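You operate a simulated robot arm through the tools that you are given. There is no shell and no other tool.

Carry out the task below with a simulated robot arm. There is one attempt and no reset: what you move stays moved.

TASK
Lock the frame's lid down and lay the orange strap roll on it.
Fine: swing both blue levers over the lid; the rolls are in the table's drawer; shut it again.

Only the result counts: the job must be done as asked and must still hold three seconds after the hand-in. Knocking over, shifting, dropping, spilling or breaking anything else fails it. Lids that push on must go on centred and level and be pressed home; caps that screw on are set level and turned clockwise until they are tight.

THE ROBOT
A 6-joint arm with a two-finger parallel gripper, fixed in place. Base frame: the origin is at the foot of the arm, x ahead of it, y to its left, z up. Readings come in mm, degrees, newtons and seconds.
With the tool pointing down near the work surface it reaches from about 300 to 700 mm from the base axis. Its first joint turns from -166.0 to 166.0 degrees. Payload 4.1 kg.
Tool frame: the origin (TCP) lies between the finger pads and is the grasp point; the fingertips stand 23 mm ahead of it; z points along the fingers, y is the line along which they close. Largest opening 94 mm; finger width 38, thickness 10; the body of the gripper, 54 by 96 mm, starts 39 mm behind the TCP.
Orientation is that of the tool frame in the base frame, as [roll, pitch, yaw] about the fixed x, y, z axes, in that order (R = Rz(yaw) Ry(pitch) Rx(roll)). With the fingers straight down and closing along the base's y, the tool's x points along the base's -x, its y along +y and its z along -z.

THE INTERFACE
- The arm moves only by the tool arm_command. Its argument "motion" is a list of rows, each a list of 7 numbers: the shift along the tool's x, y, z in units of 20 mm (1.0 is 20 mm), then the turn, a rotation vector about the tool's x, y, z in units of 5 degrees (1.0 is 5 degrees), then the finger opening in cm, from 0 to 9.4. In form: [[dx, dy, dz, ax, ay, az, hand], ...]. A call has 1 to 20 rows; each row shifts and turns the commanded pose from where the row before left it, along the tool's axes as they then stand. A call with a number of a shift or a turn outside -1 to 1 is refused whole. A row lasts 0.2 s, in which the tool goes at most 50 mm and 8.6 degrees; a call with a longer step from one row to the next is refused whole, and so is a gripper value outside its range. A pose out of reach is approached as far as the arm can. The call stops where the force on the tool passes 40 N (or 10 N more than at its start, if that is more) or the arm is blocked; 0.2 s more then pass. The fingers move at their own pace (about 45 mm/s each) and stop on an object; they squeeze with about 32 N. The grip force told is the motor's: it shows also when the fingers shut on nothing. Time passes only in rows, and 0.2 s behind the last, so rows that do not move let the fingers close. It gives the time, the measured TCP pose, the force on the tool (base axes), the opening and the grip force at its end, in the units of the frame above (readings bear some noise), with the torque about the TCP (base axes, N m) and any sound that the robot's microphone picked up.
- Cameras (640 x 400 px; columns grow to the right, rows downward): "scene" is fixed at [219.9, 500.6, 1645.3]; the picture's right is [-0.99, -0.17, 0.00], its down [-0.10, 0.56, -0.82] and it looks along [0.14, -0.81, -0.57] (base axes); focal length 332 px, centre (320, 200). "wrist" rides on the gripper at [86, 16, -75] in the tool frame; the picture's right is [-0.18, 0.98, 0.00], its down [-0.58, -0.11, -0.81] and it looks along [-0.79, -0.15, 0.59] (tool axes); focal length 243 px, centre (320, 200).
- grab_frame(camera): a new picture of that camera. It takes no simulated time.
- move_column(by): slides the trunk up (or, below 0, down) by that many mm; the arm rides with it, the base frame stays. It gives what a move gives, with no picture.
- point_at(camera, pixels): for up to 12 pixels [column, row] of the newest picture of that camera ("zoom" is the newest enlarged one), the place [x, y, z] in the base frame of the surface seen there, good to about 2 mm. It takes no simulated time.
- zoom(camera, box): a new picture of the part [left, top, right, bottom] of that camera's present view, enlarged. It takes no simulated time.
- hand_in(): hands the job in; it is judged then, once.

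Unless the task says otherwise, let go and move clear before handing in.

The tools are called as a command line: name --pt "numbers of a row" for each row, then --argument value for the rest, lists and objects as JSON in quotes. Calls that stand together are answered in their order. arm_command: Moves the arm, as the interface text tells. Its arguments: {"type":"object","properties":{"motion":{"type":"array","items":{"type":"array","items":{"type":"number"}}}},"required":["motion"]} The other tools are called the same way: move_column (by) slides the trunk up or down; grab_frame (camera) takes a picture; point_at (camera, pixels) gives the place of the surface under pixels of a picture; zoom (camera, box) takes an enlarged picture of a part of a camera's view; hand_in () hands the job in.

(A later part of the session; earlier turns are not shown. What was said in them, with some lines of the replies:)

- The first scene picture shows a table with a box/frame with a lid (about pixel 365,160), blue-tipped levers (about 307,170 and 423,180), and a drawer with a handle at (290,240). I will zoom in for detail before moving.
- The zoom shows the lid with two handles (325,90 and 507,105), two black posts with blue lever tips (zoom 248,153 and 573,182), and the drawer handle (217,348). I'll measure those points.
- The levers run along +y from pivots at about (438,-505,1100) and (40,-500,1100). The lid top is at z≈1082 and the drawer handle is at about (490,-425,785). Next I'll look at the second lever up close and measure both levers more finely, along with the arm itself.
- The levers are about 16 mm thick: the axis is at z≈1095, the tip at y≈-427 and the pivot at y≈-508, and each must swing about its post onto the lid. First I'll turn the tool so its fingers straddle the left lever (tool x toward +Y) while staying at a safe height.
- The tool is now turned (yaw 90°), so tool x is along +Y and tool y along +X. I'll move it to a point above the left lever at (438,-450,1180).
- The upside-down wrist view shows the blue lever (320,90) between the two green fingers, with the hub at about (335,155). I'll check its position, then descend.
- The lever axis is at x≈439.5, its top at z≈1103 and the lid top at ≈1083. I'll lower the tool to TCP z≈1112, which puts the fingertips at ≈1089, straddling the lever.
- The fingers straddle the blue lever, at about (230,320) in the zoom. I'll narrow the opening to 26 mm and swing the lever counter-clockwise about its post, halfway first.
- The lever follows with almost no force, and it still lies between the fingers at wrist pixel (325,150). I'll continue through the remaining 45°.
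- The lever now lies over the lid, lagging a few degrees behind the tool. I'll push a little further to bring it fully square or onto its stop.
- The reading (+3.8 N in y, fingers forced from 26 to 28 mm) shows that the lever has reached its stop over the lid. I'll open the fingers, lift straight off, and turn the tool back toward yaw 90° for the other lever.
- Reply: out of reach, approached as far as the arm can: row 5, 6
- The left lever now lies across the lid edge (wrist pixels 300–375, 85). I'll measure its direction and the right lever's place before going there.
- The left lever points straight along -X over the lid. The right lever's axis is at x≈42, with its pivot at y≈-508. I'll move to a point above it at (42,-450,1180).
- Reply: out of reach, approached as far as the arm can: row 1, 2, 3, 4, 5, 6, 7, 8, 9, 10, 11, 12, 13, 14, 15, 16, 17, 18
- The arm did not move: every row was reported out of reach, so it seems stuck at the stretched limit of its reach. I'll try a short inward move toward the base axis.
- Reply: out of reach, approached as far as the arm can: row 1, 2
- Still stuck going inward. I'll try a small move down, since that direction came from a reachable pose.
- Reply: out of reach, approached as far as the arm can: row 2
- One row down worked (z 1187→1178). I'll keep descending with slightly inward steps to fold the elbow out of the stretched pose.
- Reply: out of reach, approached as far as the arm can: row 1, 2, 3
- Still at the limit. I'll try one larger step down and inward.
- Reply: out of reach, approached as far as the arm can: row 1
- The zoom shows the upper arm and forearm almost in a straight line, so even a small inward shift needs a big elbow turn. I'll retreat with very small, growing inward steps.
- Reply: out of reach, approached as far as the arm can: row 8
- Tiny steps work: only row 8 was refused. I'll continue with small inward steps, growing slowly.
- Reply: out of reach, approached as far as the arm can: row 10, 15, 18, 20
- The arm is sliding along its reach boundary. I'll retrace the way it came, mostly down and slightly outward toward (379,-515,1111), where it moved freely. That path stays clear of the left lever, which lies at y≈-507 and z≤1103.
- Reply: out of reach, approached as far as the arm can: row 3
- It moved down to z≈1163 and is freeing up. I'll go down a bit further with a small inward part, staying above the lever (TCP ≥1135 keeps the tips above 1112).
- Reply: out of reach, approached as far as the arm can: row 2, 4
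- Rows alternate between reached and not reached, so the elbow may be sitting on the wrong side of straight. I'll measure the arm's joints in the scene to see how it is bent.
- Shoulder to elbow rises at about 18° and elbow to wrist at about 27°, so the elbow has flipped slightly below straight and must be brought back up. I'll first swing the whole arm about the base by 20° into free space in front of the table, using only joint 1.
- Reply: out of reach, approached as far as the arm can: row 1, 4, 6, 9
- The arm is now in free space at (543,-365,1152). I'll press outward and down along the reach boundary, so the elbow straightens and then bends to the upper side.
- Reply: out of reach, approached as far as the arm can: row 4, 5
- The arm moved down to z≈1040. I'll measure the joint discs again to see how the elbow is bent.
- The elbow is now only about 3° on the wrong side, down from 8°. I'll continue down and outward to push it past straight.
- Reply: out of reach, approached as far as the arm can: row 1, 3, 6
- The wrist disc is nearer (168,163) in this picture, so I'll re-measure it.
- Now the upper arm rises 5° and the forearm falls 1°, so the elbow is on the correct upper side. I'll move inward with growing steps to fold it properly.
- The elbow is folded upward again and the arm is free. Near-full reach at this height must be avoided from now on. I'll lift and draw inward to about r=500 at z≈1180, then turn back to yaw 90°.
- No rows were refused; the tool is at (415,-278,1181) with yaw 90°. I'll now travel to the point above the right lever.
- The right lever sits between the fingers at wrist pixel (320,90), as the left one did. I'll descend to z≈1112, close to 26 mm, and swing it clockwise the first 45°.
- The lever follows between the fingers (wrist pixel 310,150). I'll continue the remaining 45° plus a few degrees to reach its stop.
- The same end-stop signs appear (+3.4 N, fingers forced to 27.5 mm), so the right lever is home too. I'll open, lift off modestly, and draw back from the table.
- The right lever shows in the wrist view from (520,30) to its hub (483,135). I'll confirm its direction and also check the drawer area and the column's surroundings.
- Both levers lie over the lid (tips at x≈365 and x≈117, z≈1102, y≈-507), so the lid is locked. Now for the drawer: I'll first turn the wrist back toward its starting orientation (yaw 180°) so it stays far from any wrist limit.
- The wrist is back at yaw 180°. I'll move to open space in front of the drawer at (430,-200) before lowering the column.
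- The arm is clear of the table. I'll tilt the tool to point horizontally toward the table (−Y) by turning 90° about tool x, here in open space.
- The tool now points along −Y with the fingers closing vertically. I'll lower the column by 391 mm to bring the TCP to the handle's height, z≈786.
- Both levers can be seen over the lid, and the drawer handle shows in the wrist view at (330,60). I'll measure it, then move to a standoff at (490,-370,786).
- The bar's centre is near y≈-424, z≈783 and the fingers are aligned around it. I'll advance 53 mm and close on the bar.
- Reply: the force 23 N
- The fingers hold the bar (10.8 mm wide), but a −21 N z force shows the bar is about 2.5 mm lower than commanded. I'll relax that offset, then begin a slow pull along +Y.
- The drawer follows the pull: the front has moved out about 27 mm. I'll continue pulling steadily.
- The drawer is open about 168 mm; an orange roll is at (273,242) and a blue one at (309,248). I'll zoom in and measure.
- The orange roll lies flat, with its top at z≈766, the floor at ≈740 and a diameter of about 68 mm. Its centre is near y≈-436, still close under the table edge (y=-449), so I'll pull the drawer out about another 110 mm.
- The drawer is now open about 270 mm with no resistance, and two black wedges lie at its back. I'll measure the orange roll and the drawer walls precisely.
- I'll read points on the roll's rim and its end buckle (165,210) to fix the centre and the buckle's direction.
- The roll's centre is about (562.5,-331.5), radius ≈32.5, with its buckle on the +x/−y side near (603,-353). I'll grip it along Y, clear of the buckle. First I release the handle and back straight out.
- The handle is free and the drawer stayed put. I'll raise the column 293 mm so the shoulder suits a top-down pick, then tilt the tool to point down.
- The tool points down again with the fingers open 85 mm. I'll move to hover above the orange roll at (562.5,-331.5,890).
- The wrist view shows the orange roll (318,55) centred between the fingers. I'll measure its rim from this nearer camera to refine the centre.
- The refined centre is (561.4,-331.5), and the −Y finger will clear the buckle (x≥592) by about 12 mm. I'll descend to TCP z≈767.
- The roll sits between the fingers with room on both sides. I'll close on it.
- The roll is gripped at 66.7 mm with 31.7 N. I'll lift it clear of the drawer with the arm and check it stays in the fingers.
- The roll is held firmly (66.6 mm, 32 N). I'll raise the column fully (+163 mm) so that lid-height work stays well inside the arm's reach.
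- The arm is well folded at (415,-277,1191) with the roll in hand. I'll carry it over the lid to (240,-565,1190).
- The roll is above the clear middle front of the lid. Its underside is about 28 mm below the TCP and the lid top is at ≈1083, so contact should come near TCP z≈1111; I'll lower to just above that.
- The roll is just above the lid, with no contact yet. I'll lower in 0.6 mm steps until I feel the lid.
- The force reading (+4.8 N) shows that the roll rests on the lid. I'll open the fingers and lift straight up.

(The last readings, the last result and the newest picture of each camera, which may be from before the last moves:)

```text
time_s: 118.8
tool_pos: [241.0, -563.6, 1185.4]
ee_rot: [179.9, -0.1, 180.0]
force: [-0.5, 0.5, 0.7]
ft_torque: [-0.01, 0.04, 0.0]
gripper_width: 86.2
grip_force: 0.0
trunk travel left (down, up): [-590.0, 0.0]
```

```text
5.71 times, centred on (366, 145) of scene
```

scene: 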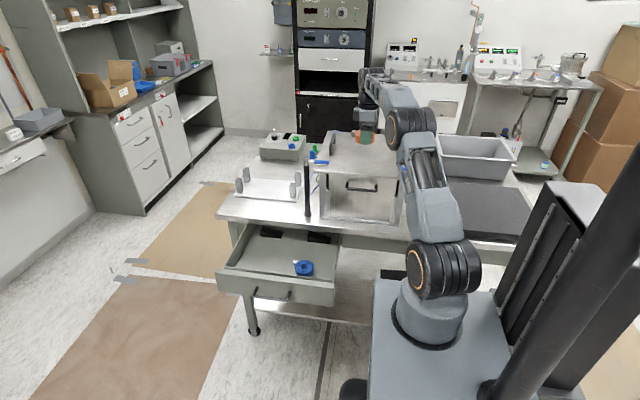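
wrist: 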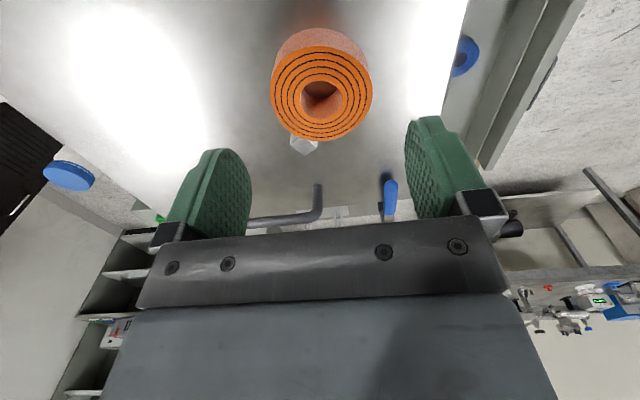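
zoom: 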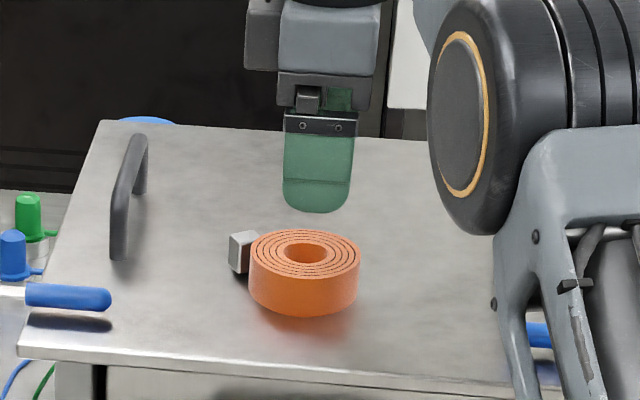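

The orange roll lies flat on the lid (zoom 305,270) between the handles, with both levers in place. Next I'll withdraw the arm to the front of the drawer so I can shut it.

arm_command --pt "0 0.6 0 0 0 0 8.6" --pt "0 0.9 0 0 0 0 6" --pt "0 0.9 0 0 0 0 5" --pt "0 0.9 0 0 0 0 5" --pt "0 0.9 0 0 0 0 5" --pt "0 0.9 0 0 0 0 5" --pt "0 0.9 0 0 0 0 5" --pt "0 0.9 0 0 0 0 5" --pt "0 0.9 0 0 0 0 5" --pt "0 0.2 0 0 0 0 5"

arm_command --pt "-0.778 0.981 0 0 0 0 5" --pt "-0.778 0.981 0 0 0 0 5" --pt "-0.778 0.981 0 0 0 0 5" --pt "-0.778 0.981 0 0 0 0 5" --pt "-0.778 0.981 0 0 0 0 5" --pt "-0.778 0.981 0 0 0 0 5" --pt "-0.778 0.981 0 0 0 0 5" --pt "-0.778 0.981 0 0 0 0 5" --pt "-0.778 0.981 0 0 0 0 5" --pt "-0.778 0.981 0 0 0 0 5" --pt "-0.778 0.981 0 0 0 0 5" --pt "-0.778 0.981 0 0 0 0 5" --pt "-0.778 0.981 0 0 0 0 5" --pt "-0.778 0.981 0 0 0 0 5" --pt "-0.778 0.981 0 0 0 0 5" --pt "-0.778 0.981 0 0 0 0 5"

grab_frame --camera "scene"

```text
time_s: 121.0
tool_pos: [240.7, -403.3, 1184.9]
ee_rot: [-180.0, 0.0, -179.9]
force: [-0.1, -0.3, -0.2]
ft_torque: [0.0, -0.03, 0.0]
gripper_width: 49.9
grip_force: 0.1
trunk travel left (down, up): [-590.0, 0.0]
```

```text
time_s: 124.4
tool_pos: [490.9, -89.2, 1185.1]
ee_rot: [-179.9, 0.0, 180.0]
force: [-0.7, 0.2, 0.6]
ft_torque: [0.02, 0.01, -0.01]
gripper_width: 50.0
grip_force: 0.1
trunk travel left (down, up): [-590.0, 0.0]
```

```text
taken
```

scene: 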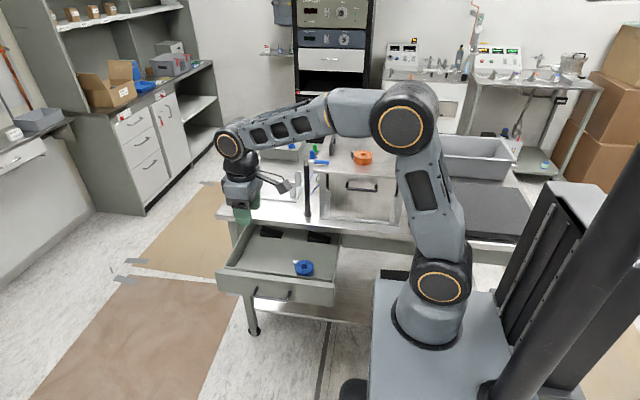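

The arm is clear at (491,-89,1185) and the roll is visible on the lid at (362,158). I'll tilt the tool to the horizontal again, then lower the column 404 mm to the handle's height.

arm_command --pt "0 0 0 1 0 0 5" --pt "0 0 0 1 0 0 5" --pt "0 0 0 1 0 0 5" --pt "0 0 0 1 0 0 5" --pt "0 0 0 1 0 0 5" --pt "0 0 0 1 0 0 5" --pt "0 0 0 1 0 0 5" --pt "0 0 0 1 0 0 5" --pt "0 0 0 1 0 0 5" --pt "0 0 0 1 0 0 5" --pt "0 0 0 1 0 0 5" --pt "0 0 0 1 0 0 5" --pt "0 0 0 1 0 0 5" --pt "0 0 0 1 0 0 5" --pt "0 0 0 1 0 0 5" --pt "0 0 0 1 0 0 5" --pt "0 0 0 1 0 0 5" --pt "0 0 0 1 0 0 5"

move_column --by -404

grab_frame --camera "scene"

grab_frame --camera "wrist"

```text
time_s: 128.2
tool_pos: [489.6, -89.6, 1185.1]
ee_rot: [-89.8, 0.0, -179.9]
force: [0.2, -0.6, 0.1]
ft_torque: [-0.05, -0.03, 0.04]
gripper_width: 50.1
grip_force: 0.0
trunk travel left (down, up): [-590.0, 0.0]
```

```text
refused: -404 is not a number from -400 to 400
```

```text
taken
```

scene: 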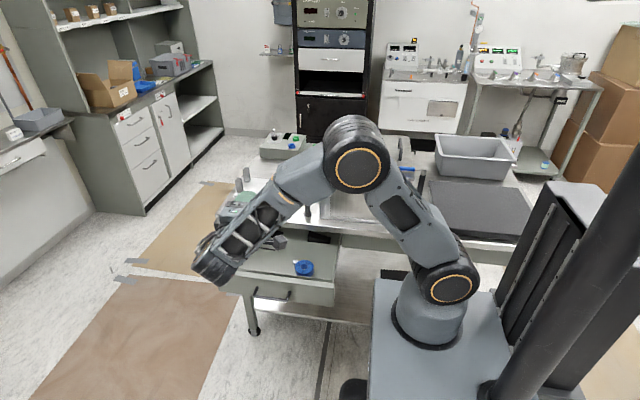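

```text
taken
```

wrist: 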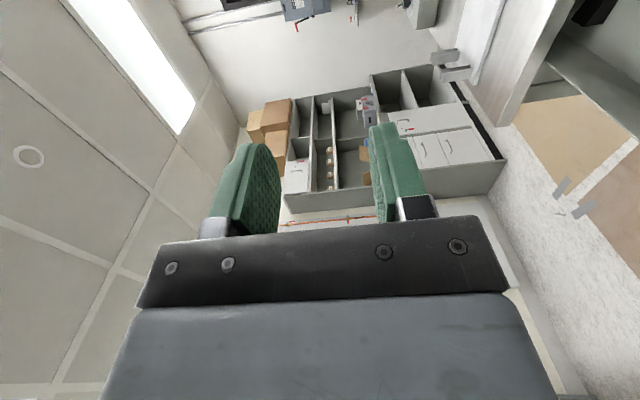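

The column refuses more than 400 mm per call; the tilt itself went well. I'll lower it by 400 mm.

move_column --by -400

zoom --camera "scene" --box '[200, 190, 400, 315]'

grab_frame --camera "wrist"

```text
time_s: 132.0
tool_pos: [490.3, -90.6, 785.1]
ee_rot: [-89.9, 0.0, -180.0]
force: [-0.2, -0.3, -0.1]
ft_torque: [-0.01, 0.01, 0.03]
gripper_width: 49.9
grip_force: 0.1
trunk travel left (down, up): [-190.0, 400.0]
```

```text
3.20 times, centred on (300, 252) of scene
```

zoom: 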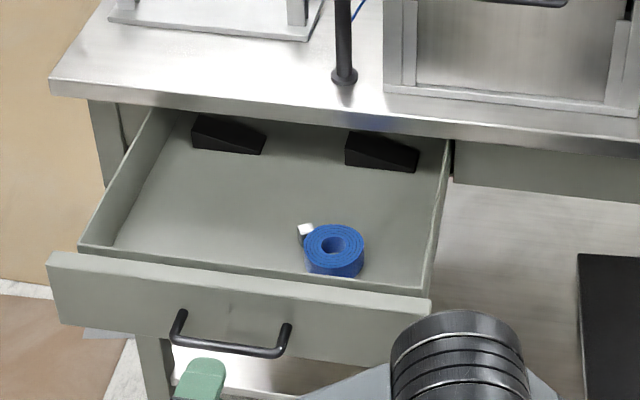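

```text
taken
```

wrist: 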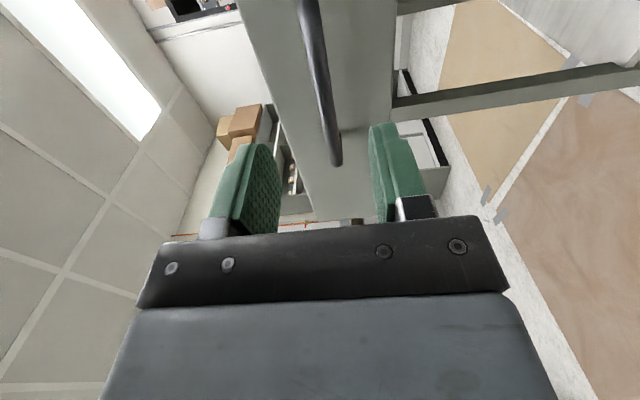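

The handle is ahead at (495 mm, y≈-154, z≈781). I'll advance 64 mm while lowering 4 mm, then grip it.

arm_command --pt "0 0.2 0.5 0 0 0 5" --pt "0 0 0.7 0 0 0 5" --pt "0 0 0.7 0 0 0 5" --pt "0 0 0.7 0 0 0 5" --pt "0 0 0.4 0 0 0 5" --pt "0 0 0.2 0 0 0 5" --pt "0 0 0 0 0 0 5" --pt "0 0 0 0 0 0 0" --pt "0 0 0 0 0 0 0" --pt "0 0 0 0 0 0 0" --pt "0 0 0 0 0 0 0"

zoom --camera "scene" --box '[200, 190, 400, 315]'

```text
time_s: 134.4
tool_pos: [490.1, -155.1, 779.6]
ee_rot: [-89.9, 0.0, -180.0]
force: [-0.4, -1.1, 2.2]
ft_torque: [-0.02, 0.12, -0.03]
gripper_width: 10.7
grip_force: 44.7
trunk travel left (down, up): [-190.0, 400.0]
```

```text
3.20 times, centred on (300, 252) of scene
```

zoom: 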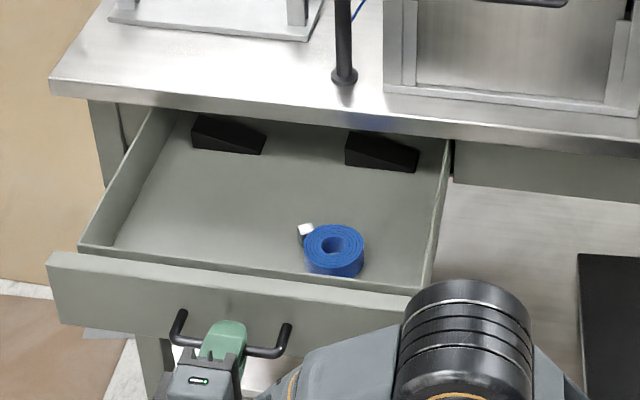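

The handle is gripped again (10.7 mm). I'll push the drawer in smoothly, about 200 mm first.

arm_command --pt "0 0 0.15 0 0 0 0" --pt "0 0 0.3 0 0 0 0" --pt "0 0 0.4 0 0 0 0" --pt "0 0 0.5 0 0 0 0" --pt "0 0 0.55 0 0 0 0" --pt "0 0 0.55 0 0 0 0" --pt "0 0 0.55 0 0 0 0" --pt "0 0 0.55 0 0 0 0" --pt "0 0 0.55 0 0 0 0" --pt "0 0 0.55 0 0 0 0" --pt "0 0 0.55 0 0 0 0" --pt "0 0 0.55 0 0 0 0" --pt "0 0 0.55 0 0 0 0" --pt "0 0 0.55 0 0 0 0" --pt "0 0 0.55 0 0 0 0" --pt "0 0 0.55 0 0 0 0" --pt "0 0 0.55 0 0 0 0" --pt "0 0 0.55 0 0 0 0" --pt "0 0 0.55 0 0 0 0" --pt "0 0 0.45 0 0 0 0"

zoom --camera "scene" --box '[200, 190, 400, 315]'

```text
time_s: 138.6
tool_pos: [490.6, -355.4, 781.1]
ee_rot: [-90.0, 0.0, -179.9]
force: [-5.0, 0.9, 6.9]
ft_torque: [-0.01, -0.02, 1.29]
gripper_width: 10.6
grip_force: 44.8
trunk travel left (down, up): [-190.0, 400.0]
```

```text
3.20 times, centred on (300, 252) of scene
```

zoom: 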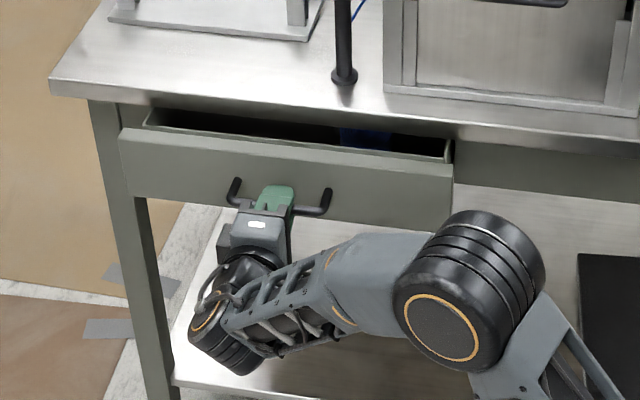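

About 69 mm remain. I'll push on, slowing near the end, until the drawer meets its stop.

arm_command --pt "0 0 0.5 0 0 0 0" --pt "0 0 0.5 0 0 0 0" --pt "0 0 0.5 0 0 0 0" --pt "0 0 0.5 0 0 0 0" --pt "0 0 0.5 0 0 0 0" --pt "0 0 0.4 0 0 0 0" --pt "0 0 0.3 0 0 0 0" --pt "0 0 0.2 0 0 0 0" --pt "0 0 0.1 0 0 0 0" --pt "0 0 0.05 0 0 0 0" --pt "0 0 0 0 0 0 0"

zoom --camera "scene" --box '[200, 190, 400, 315]'

```text
time_s: 141.0
tool_pos: [491.7, -424.4, 780.5]
ee_rot: [-89.9, -0.2, -180.0]
force: [-8.5, 35.5, -1.1]
ft_torque: [0.0, -0.28, 0.03]
gripper_width: 10.6
grip_force: 45.1
trunk travel left (down, up): [-190.0, 400.0]
```

```text
3.20 times, centred on (300, 252) of scene
```

zoom: 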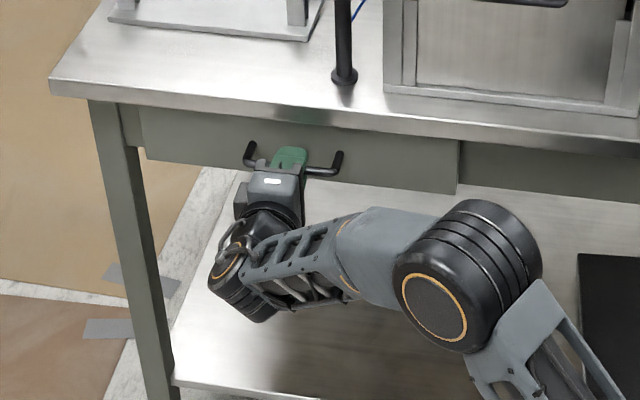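

The drawer is against its stop (35 N at y=-424.4, the same place as when it was shut at the start). I'll ease off slightly, open the fingers and back straight out.

arm_command --pt "0 0 -0.05 0 0 0 0" --pt "0 0 0 0 0 0 2" --pt "0 0 0 0 0 0 5" --pt "0 0 0 0 0 0 5" --pt "0 0 0 0 0 0 5" --pt "0 0 -0.3 0 0 0 5" --pt "0 0 -0.6 0 0 0 5" --pt "0 0 -0.9 0 0 0 5" --pt "0 0 -0.9 0 0 0 5" --pt "0 0 -0.9 0 0 0 5" --pt "0 0 -0.9 0 0 0 5" --pt "0 0 -0.9 0 0 0 5" --pt "0 0 -0.9 0 0 0 5" --pt "0 0 -0.9 0 0 0 5" --pt "0 0 -0.9 0 0 0 5" --pt "0 0 -0.9 0 0 0 5"

grab_frame --camera "scene"

zoom --camera "scene" --box '[210, 120, 450, 270]'

point_at --camera "zoom" --pixels '[[217, 325], [182, 318], [120, 295], [220, 298], [345, 318], [405, 105], [300, 115], [525, 130], [258, 107], [575, 138], [275, 133], [543, 160]]'

```text
time_s: 144.4
tool_pos: [490.4, -244.6, 780.9]
ee_rot: [-90.0, 0.1, -180.0]
force: [-0.3, -0.9, 0.0]
ft_torque: [0.05, -0.01, 0.03]
gripper_width: 49.9
grip_force: 0.2
trunk travel left (down, up): [-190.0, 400.0]
```

```text
taken
```

scene: 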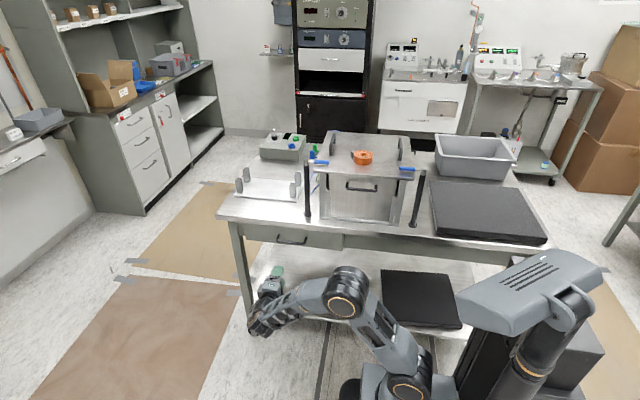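

```text
2.67 times, centred on (330, 195) of scene
```

zoom: 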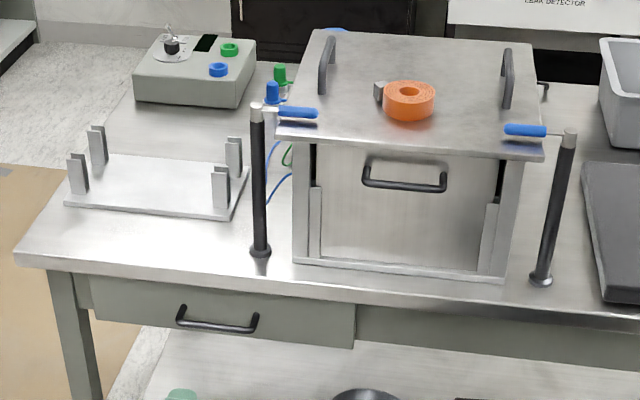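

```text
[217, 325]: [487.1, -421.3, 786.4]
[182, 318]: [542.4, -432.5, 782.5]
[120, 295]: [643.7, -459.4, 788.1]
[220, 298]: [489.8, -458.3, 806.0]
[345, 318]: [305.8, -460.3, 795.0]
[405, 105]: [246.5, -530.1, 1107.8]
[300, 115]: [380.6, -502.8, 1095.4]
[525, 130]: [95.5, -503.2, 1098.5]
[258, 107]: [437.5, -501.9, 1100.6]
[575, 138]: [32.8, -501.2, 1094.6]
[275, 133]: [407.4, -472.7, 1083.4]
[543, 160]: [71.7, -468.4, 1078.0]
```

The last picture shows the drawer shut (front face y≈-459, handle y≈-421, as at the start). Both blue levers lie over the lid (zoom 298,112 and 525,130), and the orange roll lies flat on it (408,100). The gripper is open and well clear, so I'm handing the job in.

hand_in

```text
The job is handed in.
```

The frame's lid is locked down, with both blue levers swung over it to their stops. The orange strap roll lies flat on the lid between the two handles, and the drawer is shut again. The job is handed in; the tool has not returned a verdict.

- **Levers:** each stopped with a few newtons of resistance. In the last picture both still point across the lid.
- **Roll:** I set it down until it touched the lid, then released it. It was in the same place after the drawer was closed.
- **Drawer:** I pushed it to its stop, at the same handle position as at the start. The blue roll and two black wedges inside hadn't visibly moved when last seen. I couldn't see them once the drawer closed.
- **Arm:** after the first lever the elbow bent the wrong way at full reach, and it took several moves to free it. No force built up during those moves, and nothing looked out of place afterwards.
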